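You operate a simulated robot arm through the tools that you are given. There is no shell and no other tool.

You run a simulated robot arm. Do the job below in one go: nothing can be reset, and whatever is moved stays where it is left.

## Task
Fit the grey cradle in the slide, then push the slide in and latch it.
Fine: the red cradle goes in the back pocket of the cradle rack; leave the handle up.

The check looks at the end state, three seconds after you hand in, the way a careful person would. Anything else that was tipped, shoved, dropped, spilled or broken makes it a failure.

## Robot
A 6-joint arm with a three-finger gripper, fixed in place. Base frame: the origin is at the foot of the arm, x ahead of it, y to its left, z up. Units: cm, degrees, N and s.
Its first joint turns from -166.0 to 166.0 degrees. Payload 4.89 kg.
The TCP is the grasp point between the finger pads, 3 cm short of the fingertips. In the tool frame z runs along the fingers and y along their closing line. Largest opening 16.4 cm; the body of the gripper starts 12.5 cm behind the TCP.
Orientation is that of the tool frame in the base frame, as [roll, pitch, yaw] about the fixed x, y, z axes, in that order (R = Rz(yaw) Ry(pitch) Rx(roll)). With the fingers straight down and closing along the base's y, the tool's x points along the base's -x, its y along +y and its z along -z.

## Interface
- The arm moves only by the tool drive_tool. Its argument "rows" is text: rows parted by semicolons, each of 7 numbers parted by spaces: the shift along the base's x, y, z in cm, then the turn, a rotation vector about the base's x, y, z in rad, then the gripper command, from -1 (fully open) to 1 (shut), values between in proportion. In form: tx ty tz rx ry rz hand; .... A call has 1 to 20 rows; each row is the pose to reach, as a shift and turn from the pose commanded when the call began. Rows are played at 5 a second. More than 5 cm and 8.6 degrees between two rows, or a gripper value outside its range, and nothing of the call is played. A pose out of reach is approached as far as the arm can. The call stops where the force on the tool passes 80 N (or 10 N more than at its start, if that is more) or the arm is blocked; 0.2 s more then pass. Each finger travels about 10.8 cm/s and halts on what it meets, pressing with about 39 N; the grip force reading is that of the motor and also rises with nothing between the fingers. The clock runs only during rows and for 0.2 s after the last one: add rows that repeat a pose to give the fingers time. The reply holds the time, the measured pose of the TCP, the force on the tool along the base axes, the opening and the grip force, in the units named above and with some noise, with the torque about the TCP (base axes, N m) and any sound that the robot's microphone picked up, and new pictures: "pictures" is both (left out), scene, wrist or none.
- Cameras (640 x 400 px; columns grow to the right, rows downward): "scene" is fixed at [4.79, 65.55, 134.87]; the picture's right is [-0.08, -1.00, 0.00], its down [-0.62, 0.05, -0.78] and it looks along [0.78, -0.06, -0.62] (base axes); focal length 361 px, centre (320, 200). "wrist" rides on the gripper at [7.6, -0.2, -15.2] in the tool frame; the picture's right is [0.02, 1.00, 0.00], its down [-0.88, 0.02, -0.47] and it looks along [-0.47, 0.01, 0.88] (tool axes); focal length 247 px, centre (320, 200). There is no depth. A picture from a camera that has moved, and an enlarged one, comes with that camera's place and axes in the base frame and with its lens. The place of the scene camera against the robot may be out by one fixed shift of up to 1.2 cm in any direction.
- slide_trunk(by): slides the trunk up (or, below 0, down) by that many cm; the arm rides with it, the base frame stays. It gives what a move gives, with no picture.
- inspect(camera, box): a new picture of the part [left, top, right, bottom] of that camera's present view, enlarged. No time passes.
- finish_job(): hands the job in; it is judged then, once.

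Nothing tells you positions but the pictures and the camera data. Unless the task says otherwise, let go and move clear before handing in.

The tools are called after "Call:" as name(argument=value, ...) on one line, values as JSON. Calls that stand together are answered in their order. drive_tool: Moves the arm, as the interface text tells. Its arguments: {"type":"object","properties":{"rows":{"type":"string"},"pictures":{"type":"string","enum":["both","scene","wrist","none"]}},"required":["rows"]} The other tools are called the same way: slide_trunk (by) slides the trunk up or down; inspect (camera, box) takes an enlarged picture of a part of a camera's view; finish_job () hands the job in.

At the start:

```text
t: 0.0
position: [70.96, 51.05, 99.86]
tcp_rot: [179.9, 0.0, -180.0]
wrist_force: [0.6, -0.7, 0.1]
wrist_torque: [-0.03, 0.0, 0.03]
finger_gap: 16.39
grip_force: 0.0
trunk travel left (down, up): [-17.5, 21.5]
```

scene: 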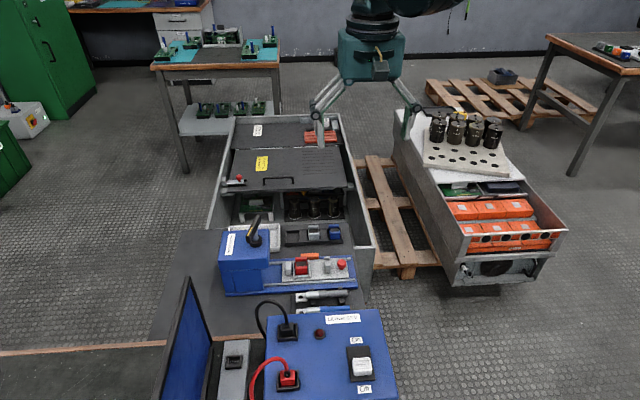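
wrist: 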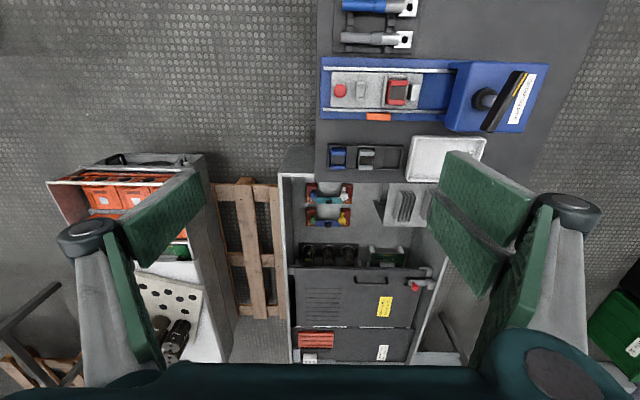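

I see a bench with a blue slide fixture holding a red cradle, a rack with blue and grey pieces next to it, and a control box nearby. I'll enlarge these parts before moving.

Call:
inspect(camera="scene", box=[200, 190, 380, 310])

Call:
inspect(camera="wrist", box=[310, 40, 560, 190])

Call:
inspect(camera="scene", box=[180, 270, 420, 400])

Call:
inspect(camera="wrist", box=[290, 0, 450, 100])

Call:
inspect(camera="wrist", box=[270, 130, 500, 260])

```text
3.33 times, centred on (290, 250) of scene
camera zoom: at [4.79, 65.55, 134.87], right [-0.08, -1.0, 0.0], down [-0.62, 0.05, -0.78], along [0.78, -0.06, -0.62], focal length 1203 px, centre (420, 33)
```

zoom: 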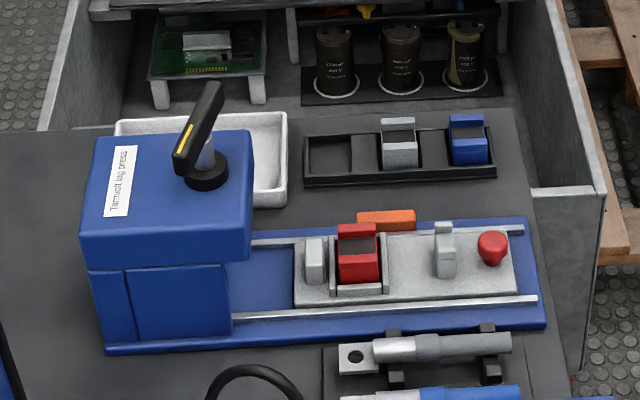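

```text
2.56 times, centred on (435, 115) of wrist
camera zoom: at [63.36, 50.85, 115.23], right [-0.02, 1.0, 0.0], down [0.88, 0.02, 0.47], along [0.47, 0.01, -0.88], focal length 632 px, centre (26, 418)
```

zoom: 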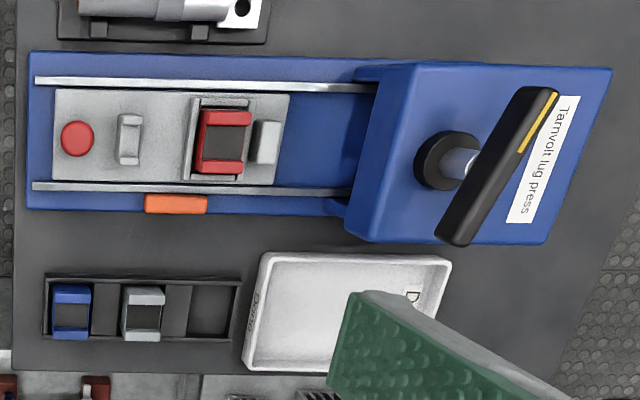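

```text
2.67 times, centred on (300, 335) of scene
camera zoom: at [4.79, 65.55, 134.87], right [-0.08, -1.0, 0.0], down [-0.62, 0.05, -0.78], along [0.78, -0.06, -0.62], focal length 962 px, centre (373, -160)
```

zoom: 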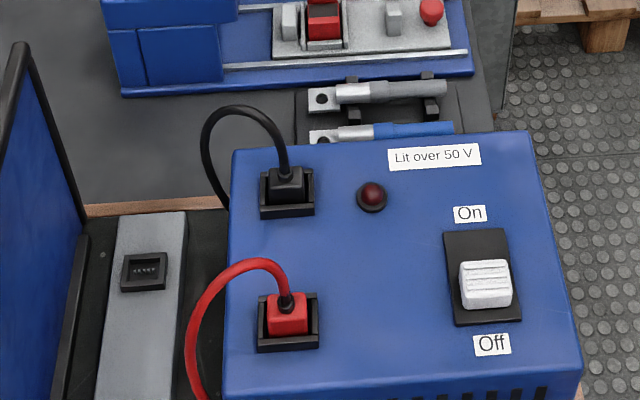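

```text
4.00 times, centred on (370, 50) of wrist
camera zoom: at [63.36, 50.85, 115.23], right [-0.02, 1.0, 0.0], down [0.88, 0.02, 0.47], along [0.47, 0.01, -0.88], focal length 988 px, centre (120, 800)
```

zoom: 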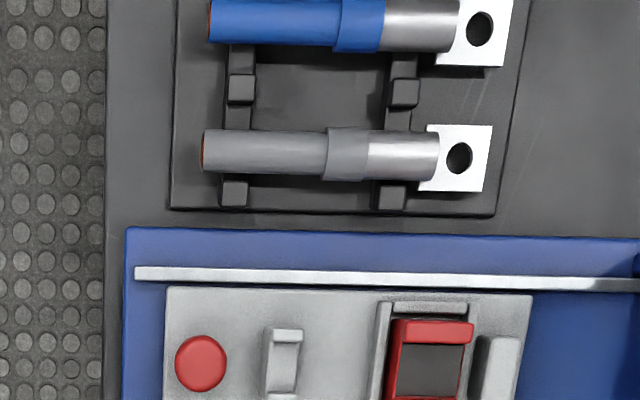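

```text
2.78 times, centred on (385, 195) of wrist
camera zoom: at [63.36, 50.85, 115.23], right [-0.02, 1.0, 0.0], down [0.88, 0.02, 0.47], along [0.47, 0.01, -0.88], focal length 687 px, centre (139, 214)
```

zoom: 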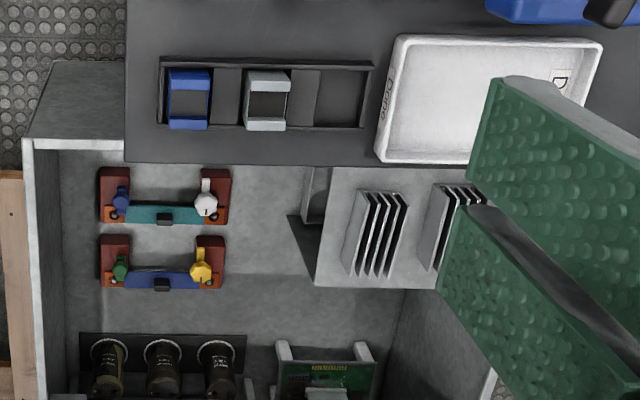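

The slide carries the red cradle at about (67, 65.5, 64). The rack behind it holds blue, grey and an empty pocket at its +y end, and the press handle stands near (67, 75, 80). I'll bring the wrist camera closer to look at the details.

Call:
drive_tool(rows="-2.5 0 -3 0 0 0 -1; -5 1 -6 0 0 0 -1; -7.5 2 -9 0 0 0 -1; -10 3 -12 0 0 0 -1; -12 5 -14.5 0 0 0 -1; -12 5 -14.5 0 0 0 -1", pictures="both")

```text
t: 1.4
position: [59.07, 55.93, 85.24]
tcp_rot: [180.0, 0.0, 180.0]
wrist_force: [0.7, 0.7, 0.8]
wrist_torque: [0.04, 0.05, -0.01]
finger_gap: 16.4
grip_force: 0.1
trunk travel left (down, up): [-17.5, 21.5]
camera wrist: at [51.46, 55.84, 100.73], right [-0.02, 1.0, 0.0], down [0.88, 0.02, 0.47], along [0.47, 0.01, -0.88], focal length 247 px, centre (320, 200)
```

scene: 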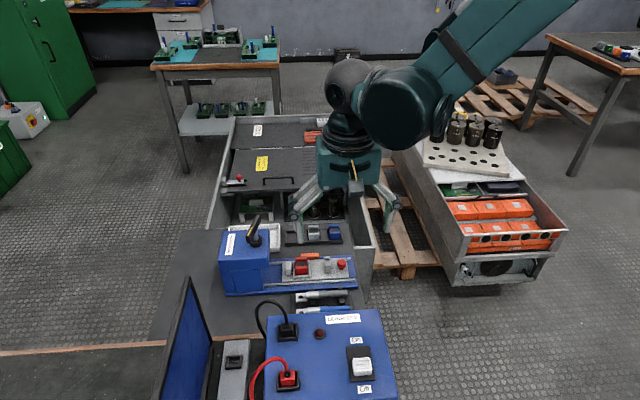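
wrist: 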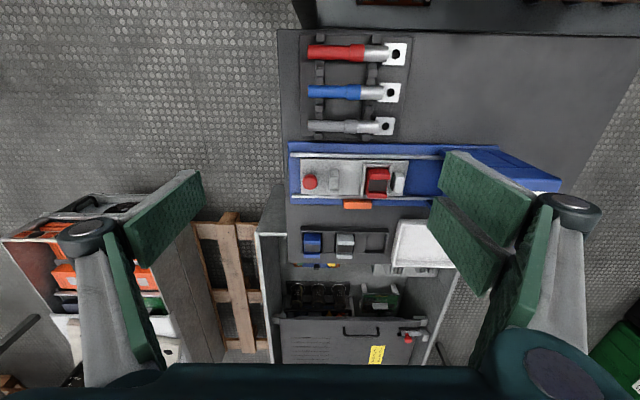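

The view is clear and the cradle sits near the image centre. I'll enlarge the slide and rack.

Call:
inspect(camera="wrist", box=[280, 140, 440, 240])

Call:
inspect(camera="wrist", box=[290, 190, 450, 290])

Call:
inspect(camera="scene", box=[270, 245, 366, 305])

Call:
inspect(camera="scene", box=[270, 210, 366, 270])

```text
4.00 times, centred on (360, 190) of wrist
camera zoom: at [51.46, 55.84, 100.73], right [-0.02, 1.0, 0.0], down [0.88, 0.02, 0.47], along [0.47, 0.01, -0.88], focal length 988 px, centre (160, 240)
```

zoom: 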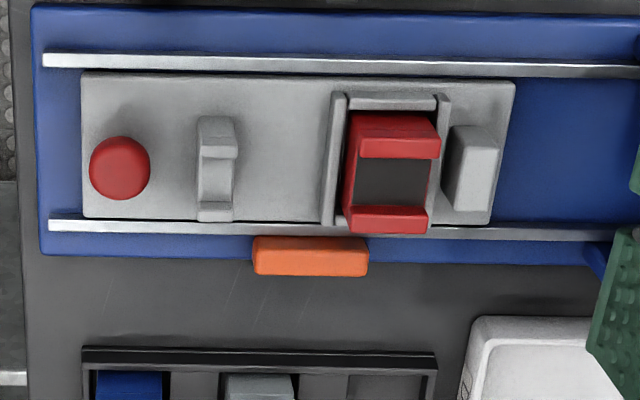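

```text
4.00 times, centred on (370, 240) of wrist
camera zoom: at [51.46, 55.84, 100.73], right [-0.02, 1.0, 0.0], down [0.88, 0.02, 0.47], along [0.47, 0.01, -0.88], focal length 988 px, centre (120, 40)
```

zoom: 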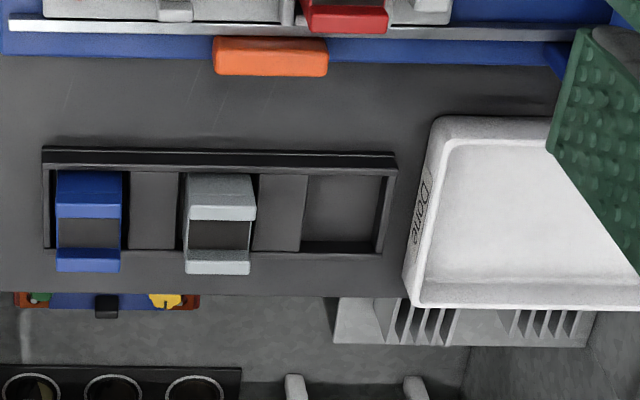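

```text
6.67 times, centred on (318, 275) of scene
camera zoom: at [4.79, 65.55, 134.87], right [-0.08, -1.0, 0.0], down [-0.62, 0.05, -0.78], along [0.78, -0.06, -0.62], focal length 2406 px, centre (333, -300)
```

zoom: 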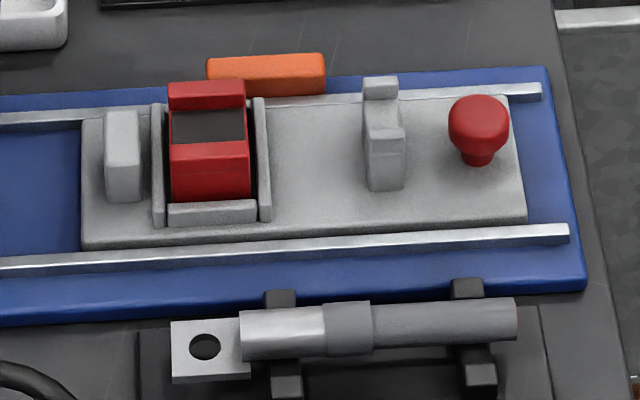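

```text
6.67 times, centred on (318, 240) of scene
camera zoom: at [4.79, 65.55, 134.87], right [-0.08, -1.0, 0.0], down [-0.62, 0.05, -0.78], along [0.78, -0.06, -0.62], focal length 2406 px, centre (333, -67)
```

zoom: 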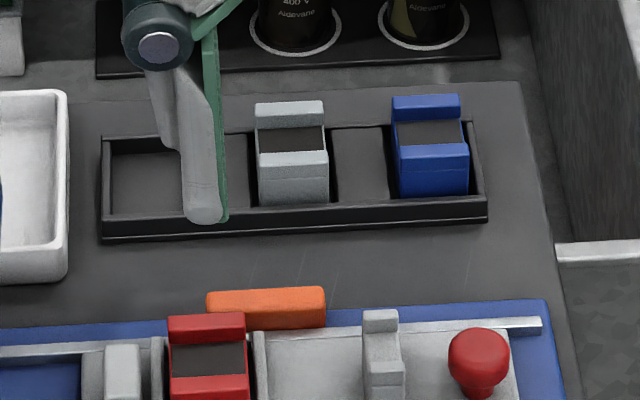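

The cradles are U-blocks about 3 cm (y) by 5 cm (x), and the press head starts at about y=71.6 with its top at z≈73. I'll go lower for a sharper look at the slide pocket, the orange part and the rack.

Call:
drive_tool(rows="0.5 0.5 -3 0 0 0 -1; 1 1 -6 0 0 0 -1; 1.5 1.5 -8.5 0 0 0 -1; 1.5 1.5 -8.5 0 0 0 -1", pictures="wrist")

Call:
inspect(camera="wrist", box=[260, 100, 480, 240])

Call:
inspect(camera="wrist", box=[270, 210, 480, 340])

```text
t: 2.4
position: [60.51, 57.49, 76.64]
tcp_rot: [179.9, -0.1, -180.0]
wrist_force: [-0.3, 0.1, -0.6]
wrist_torque: [-0.03, -0.03, 0.02]
finger_gap: 16.39
grip_force: 0.0
trunk travel left (down, up): [-17.5, 21.5]
camera wrist: at [52.89, 57.33, 92.1], right [-0.02, 1.0, 0.0], down [0.88, 0.02, 0.47], along [0.47, 0.01, -0.88], focal length 247 px, centre (320, 200)
```

wrist: 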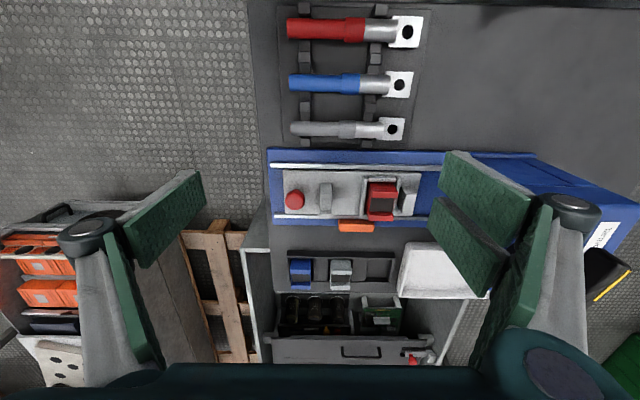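

```text
2.86 times, centred on (370, 170) of wrist
camera zoom: at [52.89, 57.33, 92.1], right [-0.02, 1.0, 0.0], down [0.88, 0.02, 0.47], along [0.47, 0.01, -0.88], focal length 706 px, centre (177, 286)
```

zoom: 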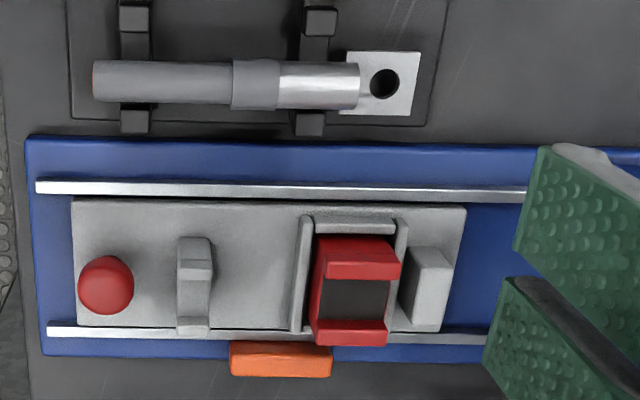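

```text
3.05 times, centred on (375, 275) of wrist
camera zoom: at [52.89, 57.33, 92.1], right [-0.02, 1.0, 0.0], down [0.88, 0.02, 0.47], along [0.47, 0.01, -0.88], focal length 753 px, centre (152, -29)
```

zoom: 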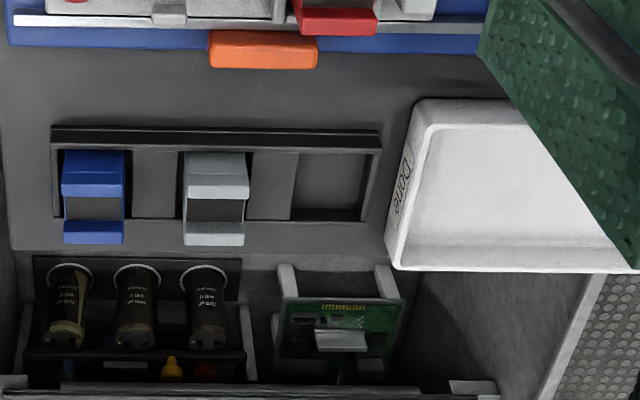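

I can see all the parts: pocket walls on the slide, the post, the knob and the orange block beside the rail. Next I'll turn the gripper 90° so it closes along x, which suits these cradles and gives a side view.

Call:
drive_tool(rows="0.5 0 1 0 0 0.1428 -1; 1 0 2 0 0 0.2856 -1; 1.5 0 2 0 0 0.4284 -1; 2 0 2 0 0 0.5712 -1; 2.5 0 2 0 0 0.714 -1; 3 0 2 0 0 0.8568 -1; 3.5 0 2 0 0 0.9996 -1; 4 0 2 0 0 1.1424 -1; 4.5 0 2 0 0 1.2852 -1; 5.5 0 2 0 0 1.428 -1; 6.5 0 2 0 0 1.5708 -1; 6.5 0 2 0 0 1.5708 -1; 6.5 0 2 0 0 1.5708 -1", pictures="both")

```text
t: 5.2
position: [66.86, 57.57, 78.65]
tcp_rot: [-180.0, 0.0, -90.0]
wrist_force: [0.3, 0.5, 0.4]
wrist_torque: [-0.02, -0.04, -0.02]
finger_gap: 16.38
grip_force: 0.0
trunk travel left (down, up): [-17.5, 21.5]
camera wrist: at [67.22, 49.98, 94.17], right [-1.0, -0.02, 0.0], down [-0.02, 0.88, 0.47], along [-0.01, 0.47, -0.88], focal length 247 px, centre (320, 200)
```

scene: 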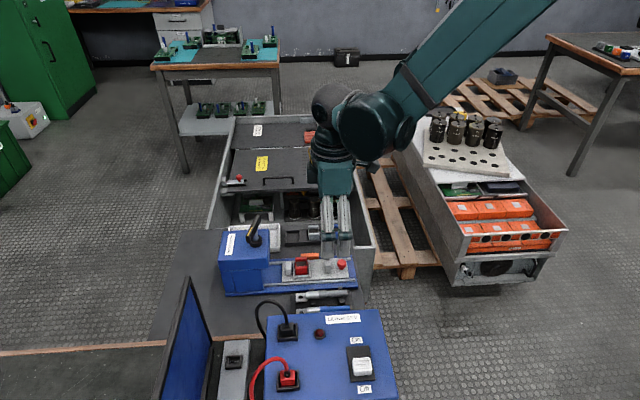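
wrist: 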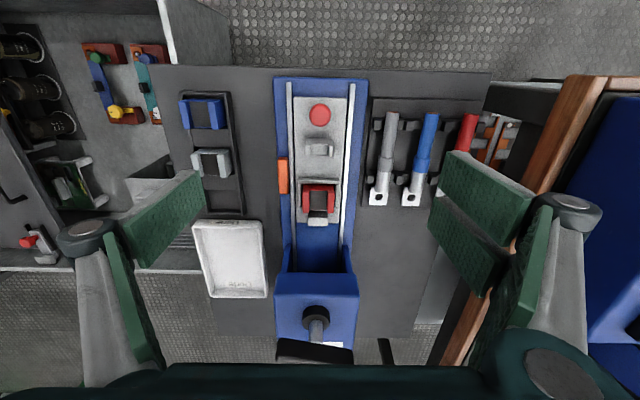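

Call:
inspect(camera="wrist", box=[240, 70, 400, 170])

Call:
inspect(camera="wrist", box=[240, 150, 400, 250])

Call:
inspect(camera="wrist", box=[240, 240, 400, 340])

Call:
inspect(camera="wrist", box=[140, 70, 300, 230])

```text
4.00 times, centred on (320, 120) of wrist
camera zoom: at [67.22, 49.98, 94.17], right [-1.0, -0.02, 0.0], down [-0.02, 0.88, 0.47], along [-0.01, 0.47, -0.88], focal length 988 px, centre (320, 520)
```

zoom: 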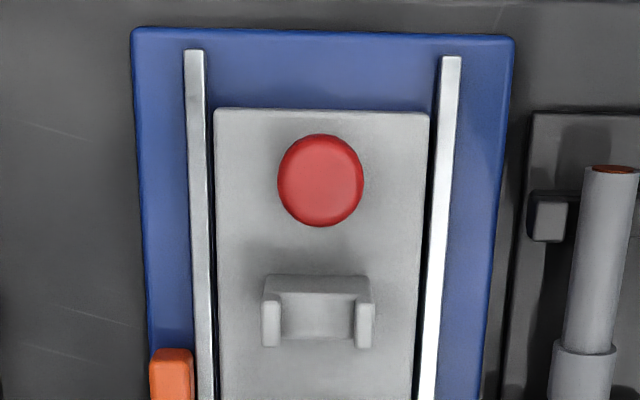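

```text
4.00 times, centred on (320, 200) of wrist
camera zoom: at [67.22, 49.98, 94.17], right [-1.0, -0.02, 0.0], down [-0.02, 0.88, 0.47], along [-0.01, 0.47, -0.88], focal length 988 px, centre (320, 200)
```

zoom: 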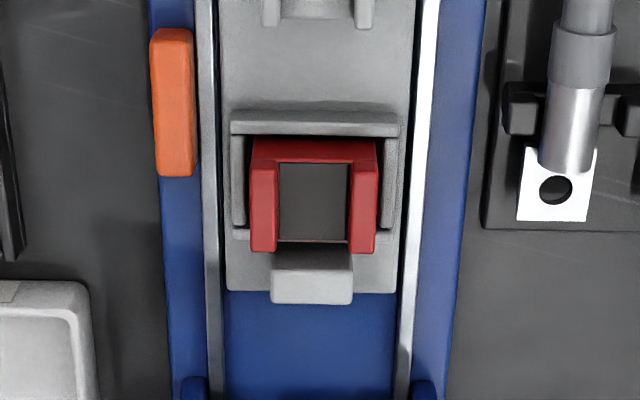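

```text
4.00 times, centred on (320, 290) of wrist
camera zoom: at [67.22, 49.98, 94.17], right [-1.0, -0.02, 0.0], down [-0.02, 0.88, 0.47], along [-0.01, 0.47, -0.88], focal length 988 px, centre (320, -160)
```

zoom: 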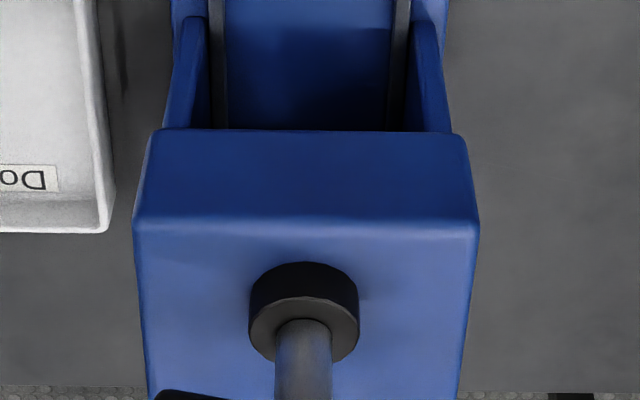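

```text
2.50 times, centred on (220, 150) of wrist
camera zoom: at [67.22, 49.98, 94.17], right [-1.0, -0.02, 0.0], down [-0.02, 0.88, 0.47], along [-0.01, 0.47, -0.88], focal length 617 px, centre (570, 325)
```

zoom: 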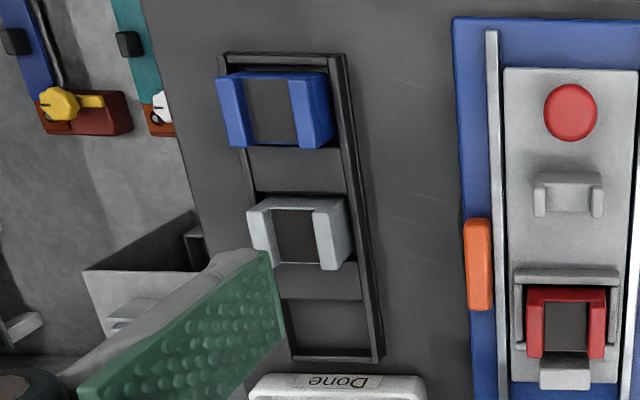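

I can see the pocket is a frame of four low walls, and the cradle is a U-block with its channel along y. I'll take tighter zooms to measure edges.

Call:
inspect(camera="wrist", box=[288, 170, 352, 234])

Call:
inspect(camera="wrist", box=[170, 80, 250, 150])

Call:
inspect(camera="wrist", box=[180, 135, 260, 225])

Call:
inspect(camera="wrist", box=[268, 145, 300, 205])

```text
6.25 times, centred on (320, 202) of wrist
camera zoom: at [67.22, 49.98, 94.17], right [-1.0, -0.02, 0.0], down [-0.02, 0.88, 0.47], along [-0.01, 0.47, -0.88], focal length 1544 px, centre (320, 188)
```

zoom: 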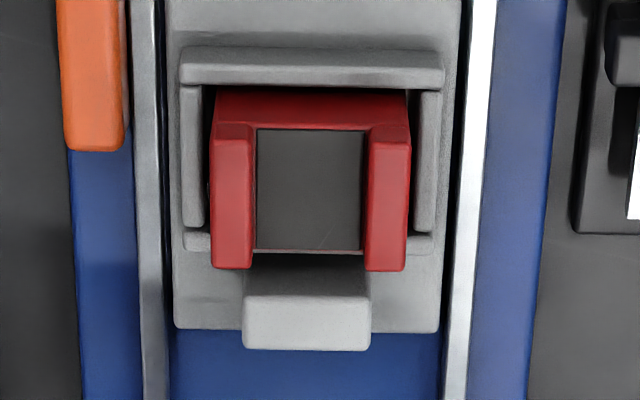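

```text
5.71 times, centred on (210, 115) of wrist
camera zoom: at [67.22, 49.98, 94.17], right [-1.0, -0.02, 0.0], down [-0.02, 0.88, 0.47], along [-0.01, 0.47, -0.88], focal length 1411 px, centre (949, 686)
```

zoom: 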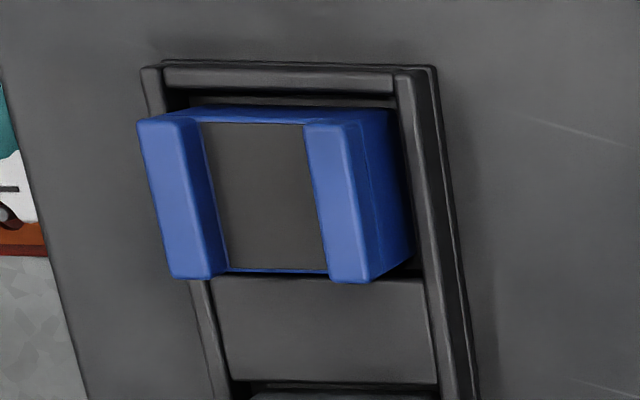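

```text
4.44 times, centred on (220, 180) of wrist
camera zoom: at [67.22, 49.98, 94.17], right [-1.0, -0.02, 0.0], down [-0.02, 0.88, 0.47], along [-0.01, 0.47, -0.88], focal length 1098 px, centre (764, 289)
```

zoom: 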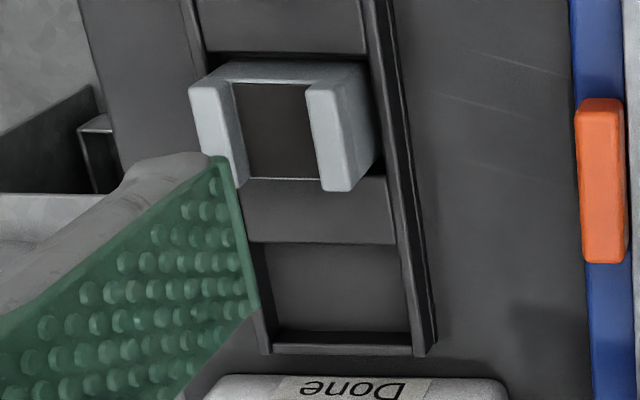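

```text
6.67 times, centred on (284, 175) of wrist
camera zoom: at [67.22, 49.98, 94.17], right [-1.0, -0.02, 0.0], down [-0.02, 0.88, 0.47], along [-0.01, 0.47, -0.88], focal length 1646 px, centre (560, 367)
```

zoom: 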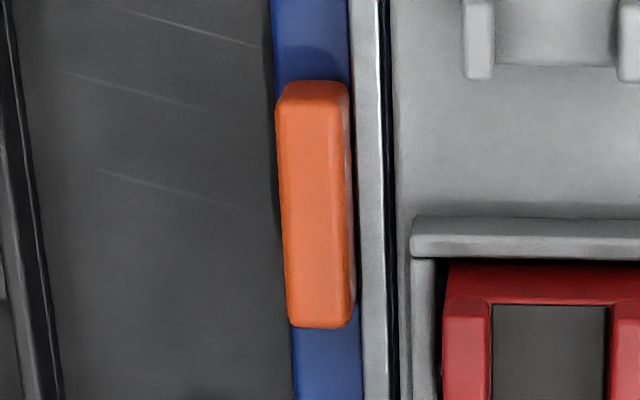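

The red cradle measures about 4.2 cm in x by 3.1 cm in y, near (67.1, 65.7). I'll move above it, still high, to get a second viewpoint for heights.

Call:
drive_tool(rows="0.1 2.5 0 0 0 0 -1; 0.2 5 0 0 0 0 -1; 0.2 8 0 0 0 0 -1; 0.2 8 -2.6 0 0 0 -1; 0.2 8 -2.6 0 0 0 -1", pictures="both")

Call:
inspect(camera="wrist", box=[270, 100, 366, 196])

Call:
inspect(camera="wrist", box=[160, 60, 270, 180])

Call:
inspect(camera="wrist", box=[250, 20, 390, 140])

```text
t: 6.4
position: [67.2, 65.55, 76.24]
tcp_rot: [180.0, 0.0, -89.9]
wrist_force: [-0.2, -0.4, -0.2]
wrist_torque: [-0.02, 0.0, 0.01]
finger_gap: 16.4
grip_force: 0.3
trunk travel left (down, up): [-17.5, 21.5]
camera wrist: at [67.42, 57.85, 91.65], right [-1.0, -0.02, 0.0], down [-0.02, 0.88, 0.47], along [-0.01, 0.47, -0.88], focal length 247 px, centre (320, 200)
```

scene: 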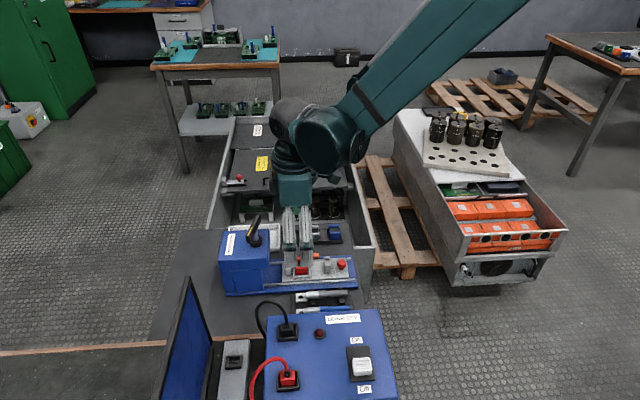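
wrist: 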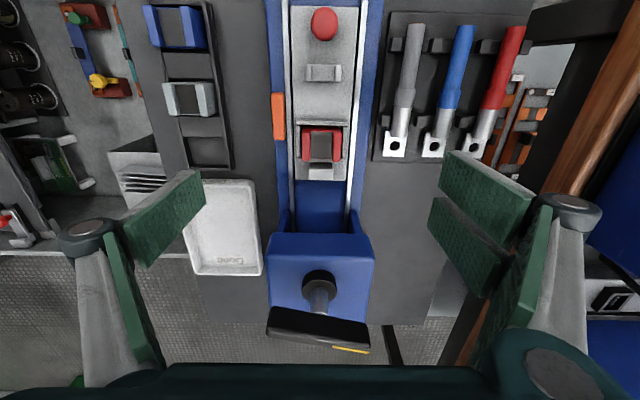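

```text
4.17 times, centred on (318, 148) of wrist
camera zoom: at [67.42, 57.85, 91.65], right [-1.0, -0.02, 0.0], down [-0.02, 0.88, 0.47], along [-0.01, 0.47, -0.88], focal length 1029 px, centre (328, 417)
```

zoom: 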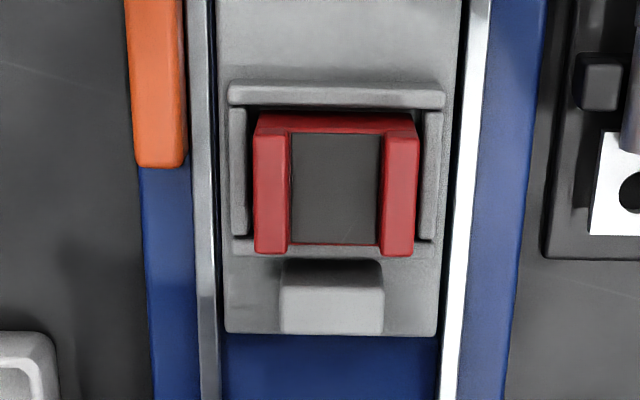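

```text
3.33 times, centred on (215, 120) of wrist
camera zoom: at [67.42, 57.85, 91.65], right [-1.0, -0.02, 0.0], down [-0.02, 0.88, 0.47], along [-0.01, 0.47, -0.88], focal length 823 px, centre (670, 467)
```

zoom: 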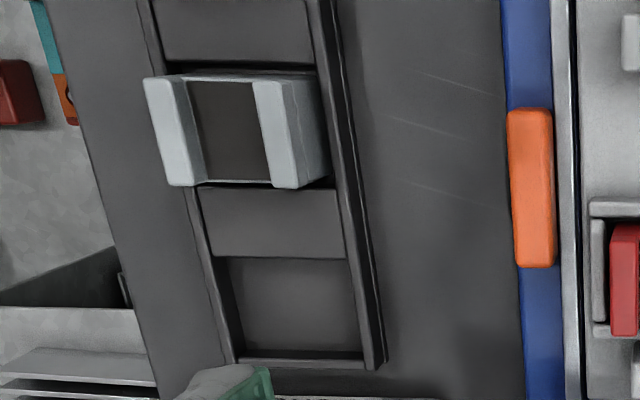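

```text
3.33 times, centred on (320, 80) of wrist
camera zoom: at [67.42, 57.85, 91.65], right [-1.0, -0.02, 0.0], down [-0.02, 0.88, 0.47], along [-0.01, 0.47, -0.88], focal length 823 px, centre (320, 600)
```

zoom: 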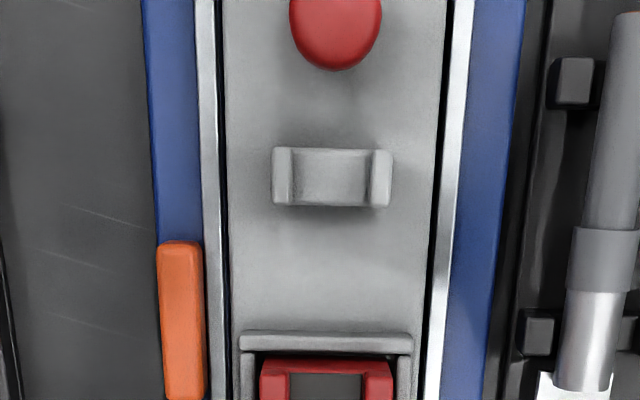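

By triangulation:

| Part | Position (cm) | Notes |
|---|---|---|
| Red cradle | (67.1, 64.9) | top z 66.9 |
| Grey cradle | (80.7, 60.9) | top z 65.3 |
| Empty rack pocket | (80.7, 66.8) | about 105 cm out |

The empty pocket is beyond the stated reach, so I'll raise the tool and lower the trunk by the same amount to extend it.

Call:
drive_tool(rows="0 0 4 0 0 0 -1; 0 0 8 0 0 0 -1; 0 0 12 0 0 0 -1; 0 0 16 0 0 0 -1; 0 0 16 0 0 0 -1", pictures="none")

Call:
slide_trunk(by=-14)

```text
t: 7.6
position: [67.08, 65.34, 92.2]
tcp_rot: [180.0, 0.0, -90.0]
wrist_force: [0.3, -0.2, 0.7]
wrist_torque: [0.06, -0.06, 0.0]
finger_gap: 16.37
grip_force: 0.0
trunk travel left (down, up): [-17.5, 21.5]
```

```text
t: 9.3
position: [67.08, 65.47, 78.42]
tcp_rot: [179.9, -0.1, -90.1]
wrist_force: [0.1, -0.6, -0.6]
wrist_torque: [-0.01, 0.01, 0.0]
finger_gap: 16.38
grip_force: 0.1
trunk travel left (down, up): [-3.5, 35.5]
```

The trunk is lowered. I'll test reach by moving high over the empty rack pocket, which also gives a close view of it.

Call:
drive_tool(rows="4.5 0.4 0 0 0 0 -1; 9 0.8 0 0 0 0 -1; 13.6 1.3 0 0 0 0 -1; 13.6 1.3 0 0 0 0 -1; 13.6 1.3 0 0 0 0 -1", pictures="both")

Call:
inspect(camera="wrist", box=[270, 60, 370, 200])

```text
t: 10.5
position: [80.64, 66.84, 78.09]
tcp_rot: [180.0, -0.1, -90.0]
wrist_force: [-0.2, 0.4, -0.1]
wrist_torque: [-0.01, 0.03, -0.03]
finger_gap: 16.39
grip_force: 0.1
trunk travel left (down, up): [-3.5, 35.5]
camera wrist: at [80.89, 59.13, 93.51], right [-1.0, -0.02, 0.0], down [-0.02, 0.88, 0.47], along [-0.01, 0.47, -0.88], focal length 247 px, centre (320, 200)
```

scene: 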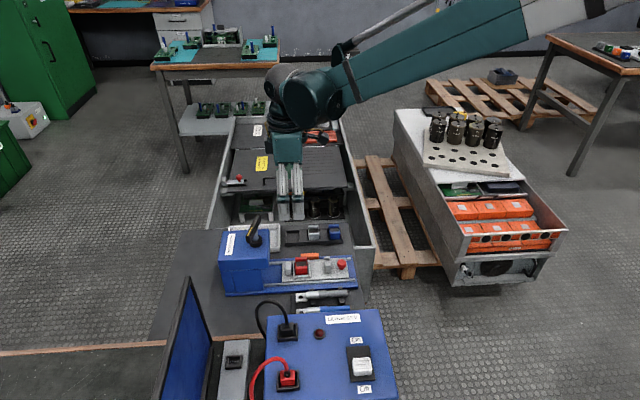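
wrist: 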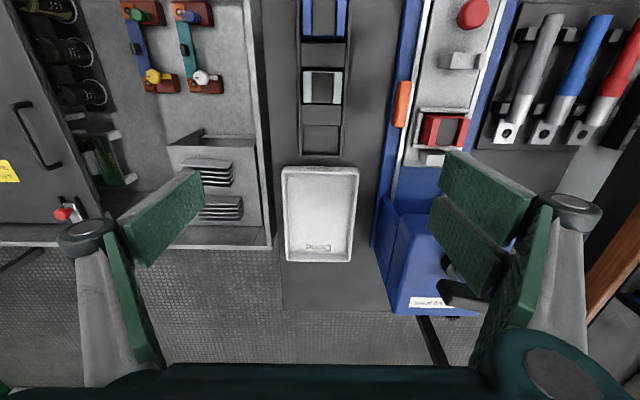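

```text
2.86 times, centred on (320, 130) of wrist
camera zoom: at [80.89, 59.13, 93.51], right [-1.0, -0.02, 0.0], down [-0.02, 0.88, 0.47], along [-0.01, 0.47, -0.88], focal length 706 px, centre (320, 400)
```

zoom: 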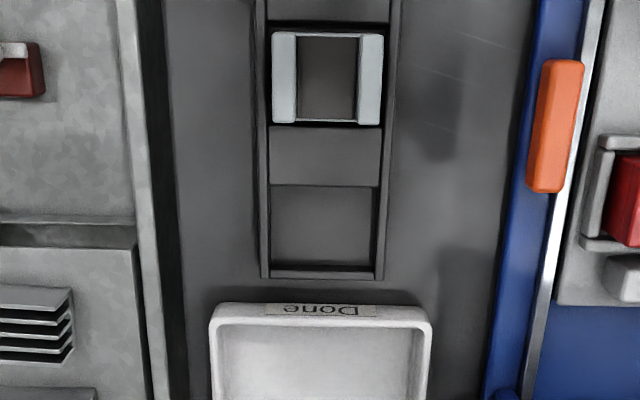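

Reach is fine here. I'll drop to z≈72, still above everything, to confirm reach and get a finer view of the pocket.

Call:
drive_tool(rows="0 0 -3 0 0 0 -1; 0 0 -6 0 0 0 -1; 0 0 -6 0 0 0 -1", pictures="wrist")

Call:
inspect(camera="wrist", box=[280, 30, 360, 130])

Call:
inspect(camera="wrist", box=[290, 90, 350, 140])

```text
t: 11.3
position: [80.63, 66.71, 72.15]
tcp_rot: [-179.9, 0.0, -90.0]
wrist_force: [0.0, -0.2, 0.0]
wrist_torque: [0.0, -0.06, -0.03]
finger_gap: 16.4
grip_force: 0.1
trunk travel left (down, up): [-3.5, 35.5]
camera wrist: at [80.87, 59.17, 87.61], right [-1.0, -0.02, 0.0], down [-0.02, 0.88, 0.47], along [-0.01, 0.47, -0.88], focal length 247 px, centre (320, 200)
```

wrist: 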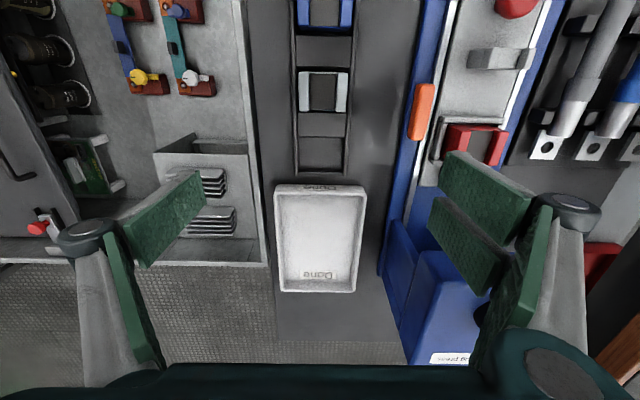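

```text
4.00 times, centred on (320, 80) of wrist
camera zoom: at [80.87, 59.17, 87.61], right [-1.0, -0.02, 0.0], down [-0.02, 0.88, 0.47], along [-0.01, 0.47, -0.88], focal length 988 px, centre (320, 680)
```

zoom: 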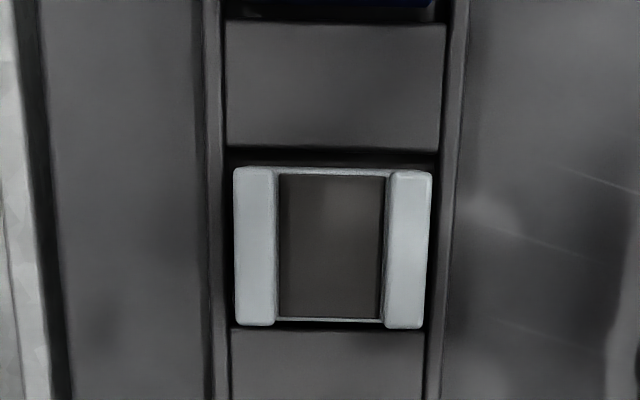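

```text
8.00 times, centred on (320, 115) of wrist
camera zoom: at [80.87, 59.17, 87.61], right [-1.0, -0.02, 0.0], down [-0.02, 0.88, 0.47], along [-0.01, 0.47, -0.88], focal length 1976 px, centre (320, 880)
```

zoom: 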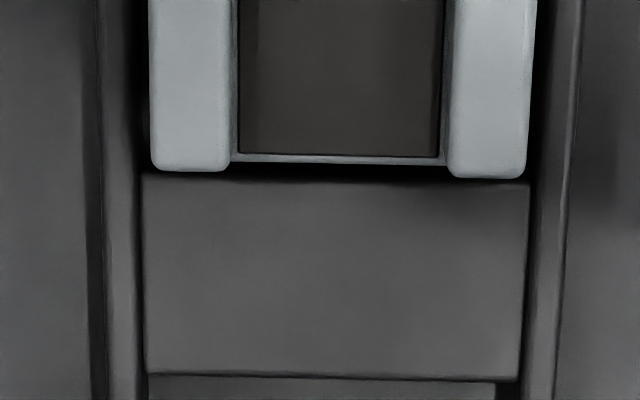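

I can see the grey cradle sits in its pocket with small gaps. I'll zoom on the empty pocket to get its edges.

Call:
inspect(camera="wrist", box=[288, 125, 356, 185])

Call:
inspect(camera="wrist", box=[285, 0, 365, 60])

```text
6.67 times, centred on (322, 155) of wrist
camera zoom: at [80.87, 59.17, 87.61], right [-1.0, -0.02, 0.0], down [-0.02, 0.88, 0.47], along [-0.01, 0.47, -0.88], focal length 1646 px, centre (307, 500)
```

zoom: 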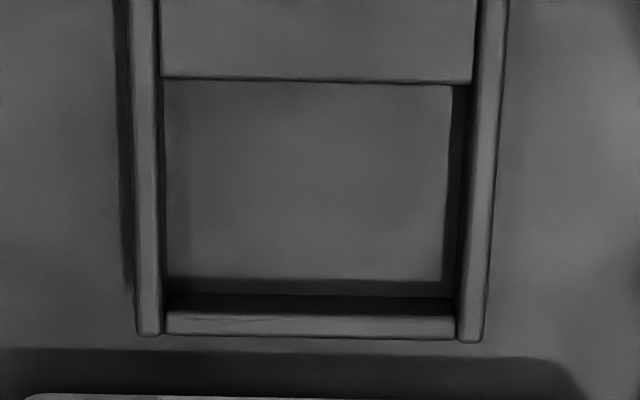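

```text
6.67 times, centred on (325, 30) of wrist
camera zoom: at [80.87, 59.17, 87.61], right [-1.0, -0.02, 0.0], down [-0.02, 0.88, 0.47], along [-0.01, 0.47, -0.88], focal length 1646 px, centre (287, 1333)
```

zoom: 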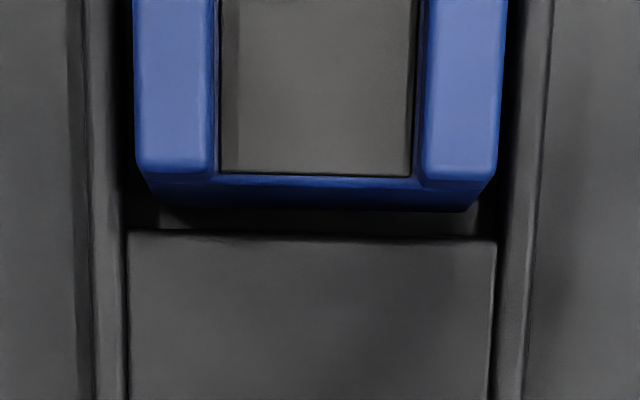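

The empty pocket centre is about (80.6, 66.9) with rack walls at z≈63.4, and the cradle top sits at z≈65.1 when seated. I'll now go above the red cradle with a narrow opening that stays clear of the rail and orange block.

Call:
drive_tool(rows="0 0 4 0 0 0 -1; -4.6 -0.6 4 0 0 0 -0.5; -9.2 -1.2 4 0 0 0 0; -13.62 -1.88 4 0 0 0 0.3; -13.62 -1.88 4 0 0 0 0.3; -13.62 -1.88 0 0 0 0 0.3; -13.62 -1.88 0 0 0 0 0.3; -13.62 -1.88 0 0 0 0 0.3", pictures="both")

Call:
inspect(camera="wrist", box=[250, 80, 390, 220])

Call:
inspect(camera="scene", box=[260, 200, 356, 290])

```text
t: 13.1
position: [67.08, 64.79, 72.29]
tcp_rot: [-179.9, 0.0, -89.9]
wrist_force: [0.2, -0.4, 0.0]
wrist_torque: [0.02, -0.02, 0.01]
finger_gap: 5.74
grip_force: 0.0
trunk travel left (down, up): [-3.5, 35.5]
camera wrist: at [67.32, 57.18, 87.75], right [-1.0, -0.02, 0.0], down [-0.02, 0.88, 0.47], along [-0.01, 0.47, -0.88], focal length 247 px, centre (320, 200)
```

scene: 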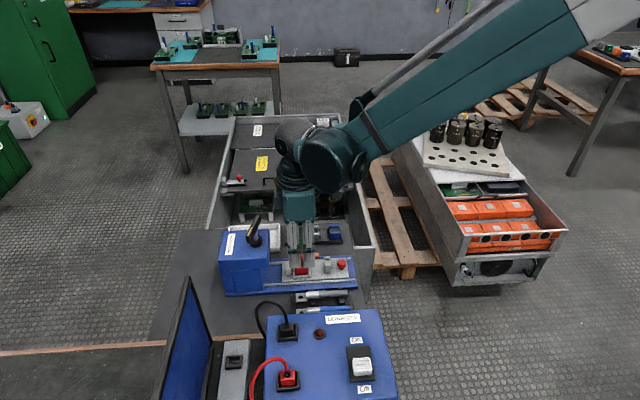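
wrist: 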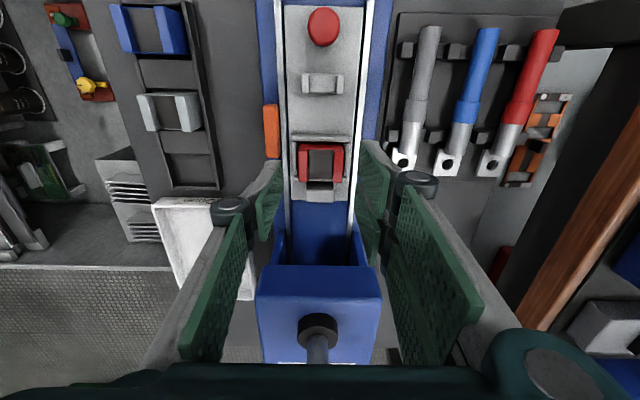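

```text
2.86 times, centred on (320, 150) of wrist
camera zoom: at [67.32, 57.18, 87.75], right [-1.0, -0.02, 0.0], down [-0.02, 0.88, 0.47], along [-0.01, 0.47, -0.88], focal length 706 px, centre (320, 343)
```

zoom: 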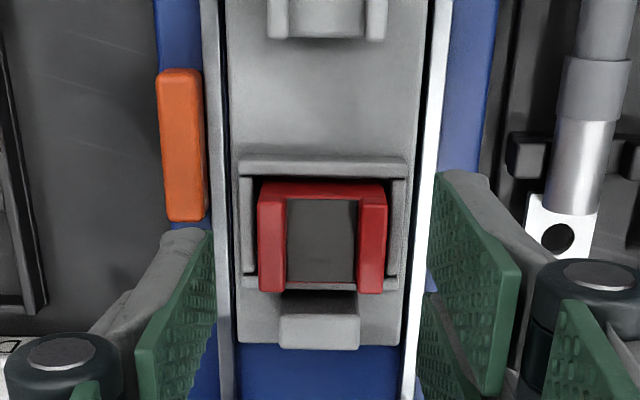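

```text
4.44 times, centred on (308, 245) of scene
camera zoom: at [4.79, 65.55, 134.87], right [-0.08, -1.0, 0.0], down [-0.62, 0.05, -0.78], along [0.78, -0.06, -0.62], focal length 1604 px, centre (373, 0)
```

zoom: 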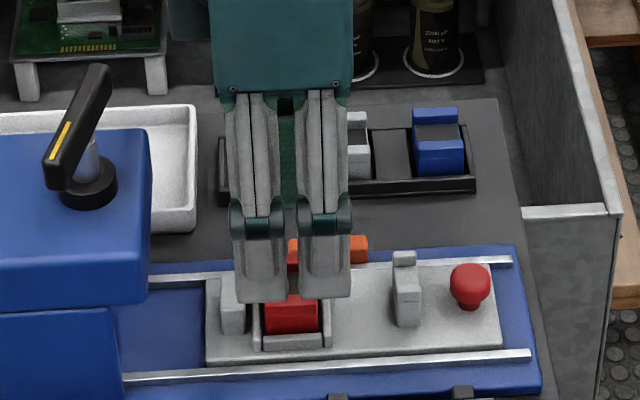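

The gripper is centred over the red cradle, and the pictures show two side-by-side pads on the -x side and one on the +x side. I'll lower to z≈68.5 so the tips stay just above the pocket walls, then look before closing.

Call:
drive_tool(rows="0 0.1 -1.2 0 0 0 0.3; 0 0.1 -2.4 0 0 0 0.3; 0 0.1 -3.2 0 0 0 0.3; 0 0.1 -3.7 0 0 0 0.3; 0 0.1 -3.7 0 0 0 0.3", pictures="both")

Call:
inspect(camera="wrist", box=[250, 100, 390, 240])

Call:
inspect(camera="scene", box=[270, 220, 350, 300])

```text
t: 14.3
position: [67.09, 65.01, 68.5]
tcp_rot: [-180.0, -0.1, -90.0]
wrist_force: [0.0, 0.0, 0.1]
wrist_torque: [0.04, -0.02, 0.01]
finger_gap: 5.76
grip_force: 0.1
trunk travel left (down, up): [-3.5, 35.5]
camera wrist: at [67.35, 57.36, 83.96], right [-1.0, -0.02, 0.0], down [-0.02, 0.88, 0.47], along [-0.01, 0.47, -0.88], focal length 247 px, centre (320, 200)
```

scene: 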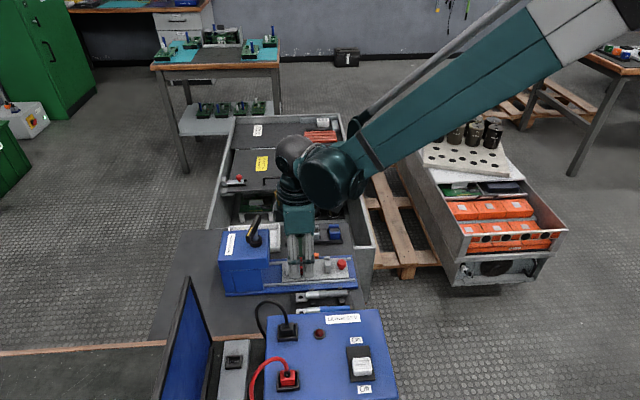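
wrist: 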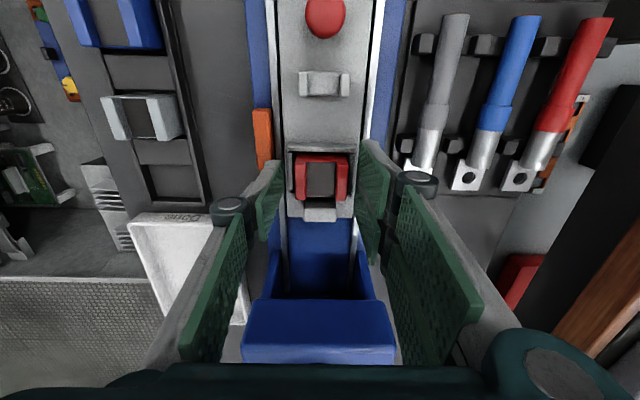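

```text
2.86 times, centred on (320, 170) of wrist
camera zoom: at [67.35, 57.36, 83.96], right [-1.0, -0.02, 0.0], down [-0.02, 0.88, 0.47], along [-0.01, 0.47, -0.88], focal length 706 px, centre (320, 286)
```

zoom: 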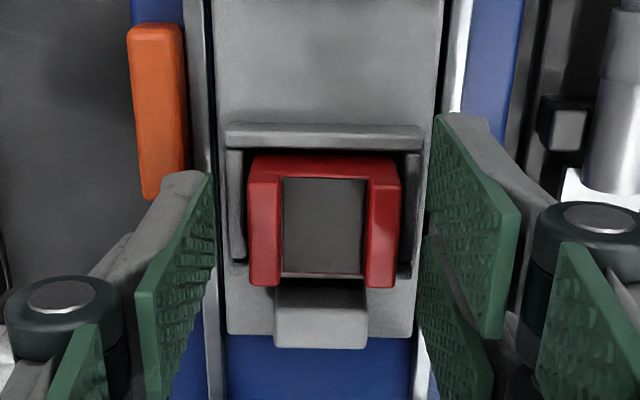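

```text
5.00 times, centred on (310, 260) of scene
camera zoom: at [4.79, 65.55, 134.87], right [-0.08, -1.0, 0.0], down [-0.62, 0.05, -0.78], along [0.78, -0.06, -0.62], focal length 1804 px, centre (370, -100)
```

zoom: 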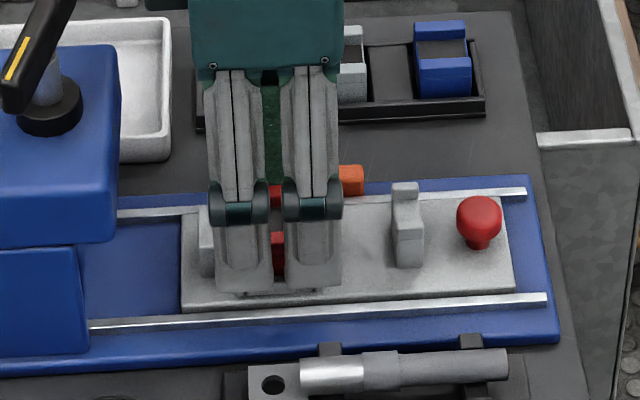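

The pads straddle the red cradle with the tips just above the pocket walls. I'll close on it now.

Call:
drive_tool(rows="0 0 0 0 0 0 0.5; 0 0 0 0 0 0 0.6; 0 0 0 0 0 0 1; 0 0 0 0 0 0 1", pictures="both")

Call:
inspect(camera="wrist", box=[250, 100, 390, 240])

Call:
inspect(camera="scene", box=[270, 220, 350, 300])

```text
t: 15.3
position: [67.11, 65.08, 68.51]
tcp_rot: [-180.0, 0.0, -90.0]
wrist_force: [-0.3, -0.4, 0.2]
wrist_torque: [0.0, 0.01, 0.0]
finger_gap: 3.94
grip_force: 38.7
trunk travel left (down, up): [-3.5, 35.5]
camera wrist: at [67.35, 57.36, 83.96], right [-1.0, -0.02, 0.0], down [-0.02, 0.88, 0.47], along [-0.01, 0.47, -0.88], focal length 247 px, centre (320, 200)
```

scene: 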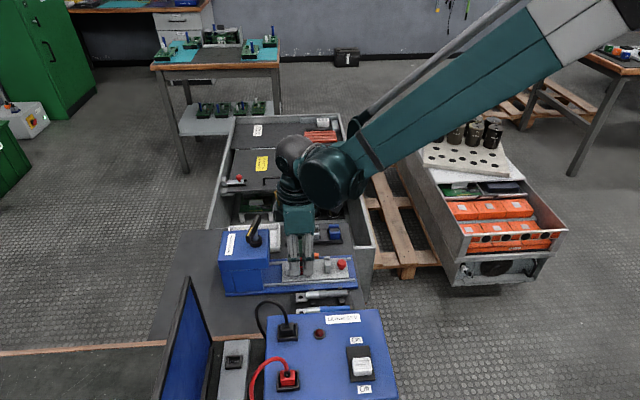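
wrist: 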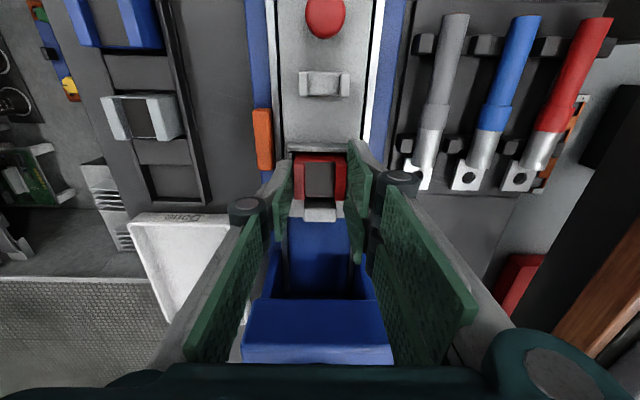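

```text
2.86 times, centred on (320, 170) of wrist
camera zoom: at [67.35, 57.36, 83.96], right [-1.0, -0.02, 0.0], down [-0.02, 0.88, 0.47], along [-0.01, 0.47, -0.88], focal length 706 px, centre (320, 286)
```

zoom: 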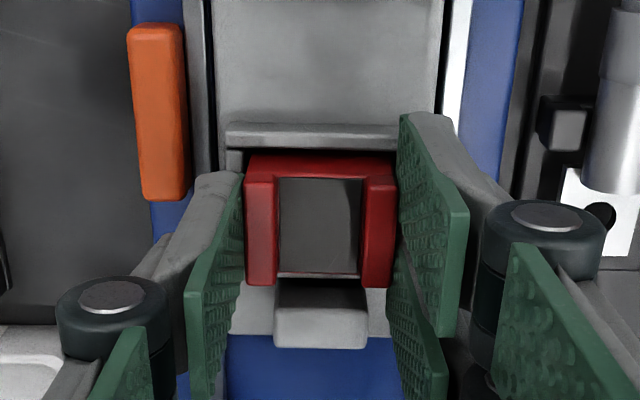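

```text
5.00 times, centred on (310, 260) of scene
camera zoom: at [4.79, 65.55, 134.87], right [-0.08, -1.0, 0.0], down [-0.62, 0.05, -0.78], along [0.78, -0.06, -0.62], focal length 1804 px, centre (370, -100)
```

zoom: 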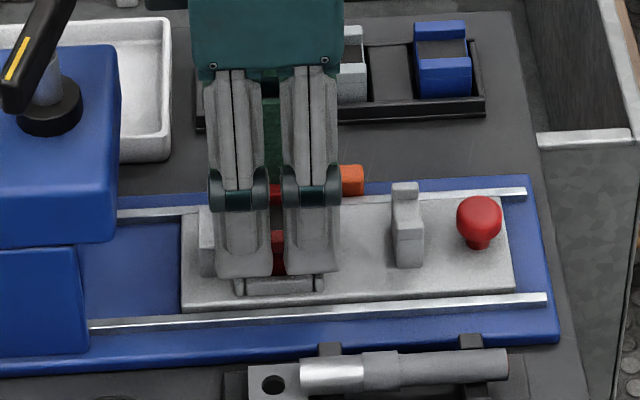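

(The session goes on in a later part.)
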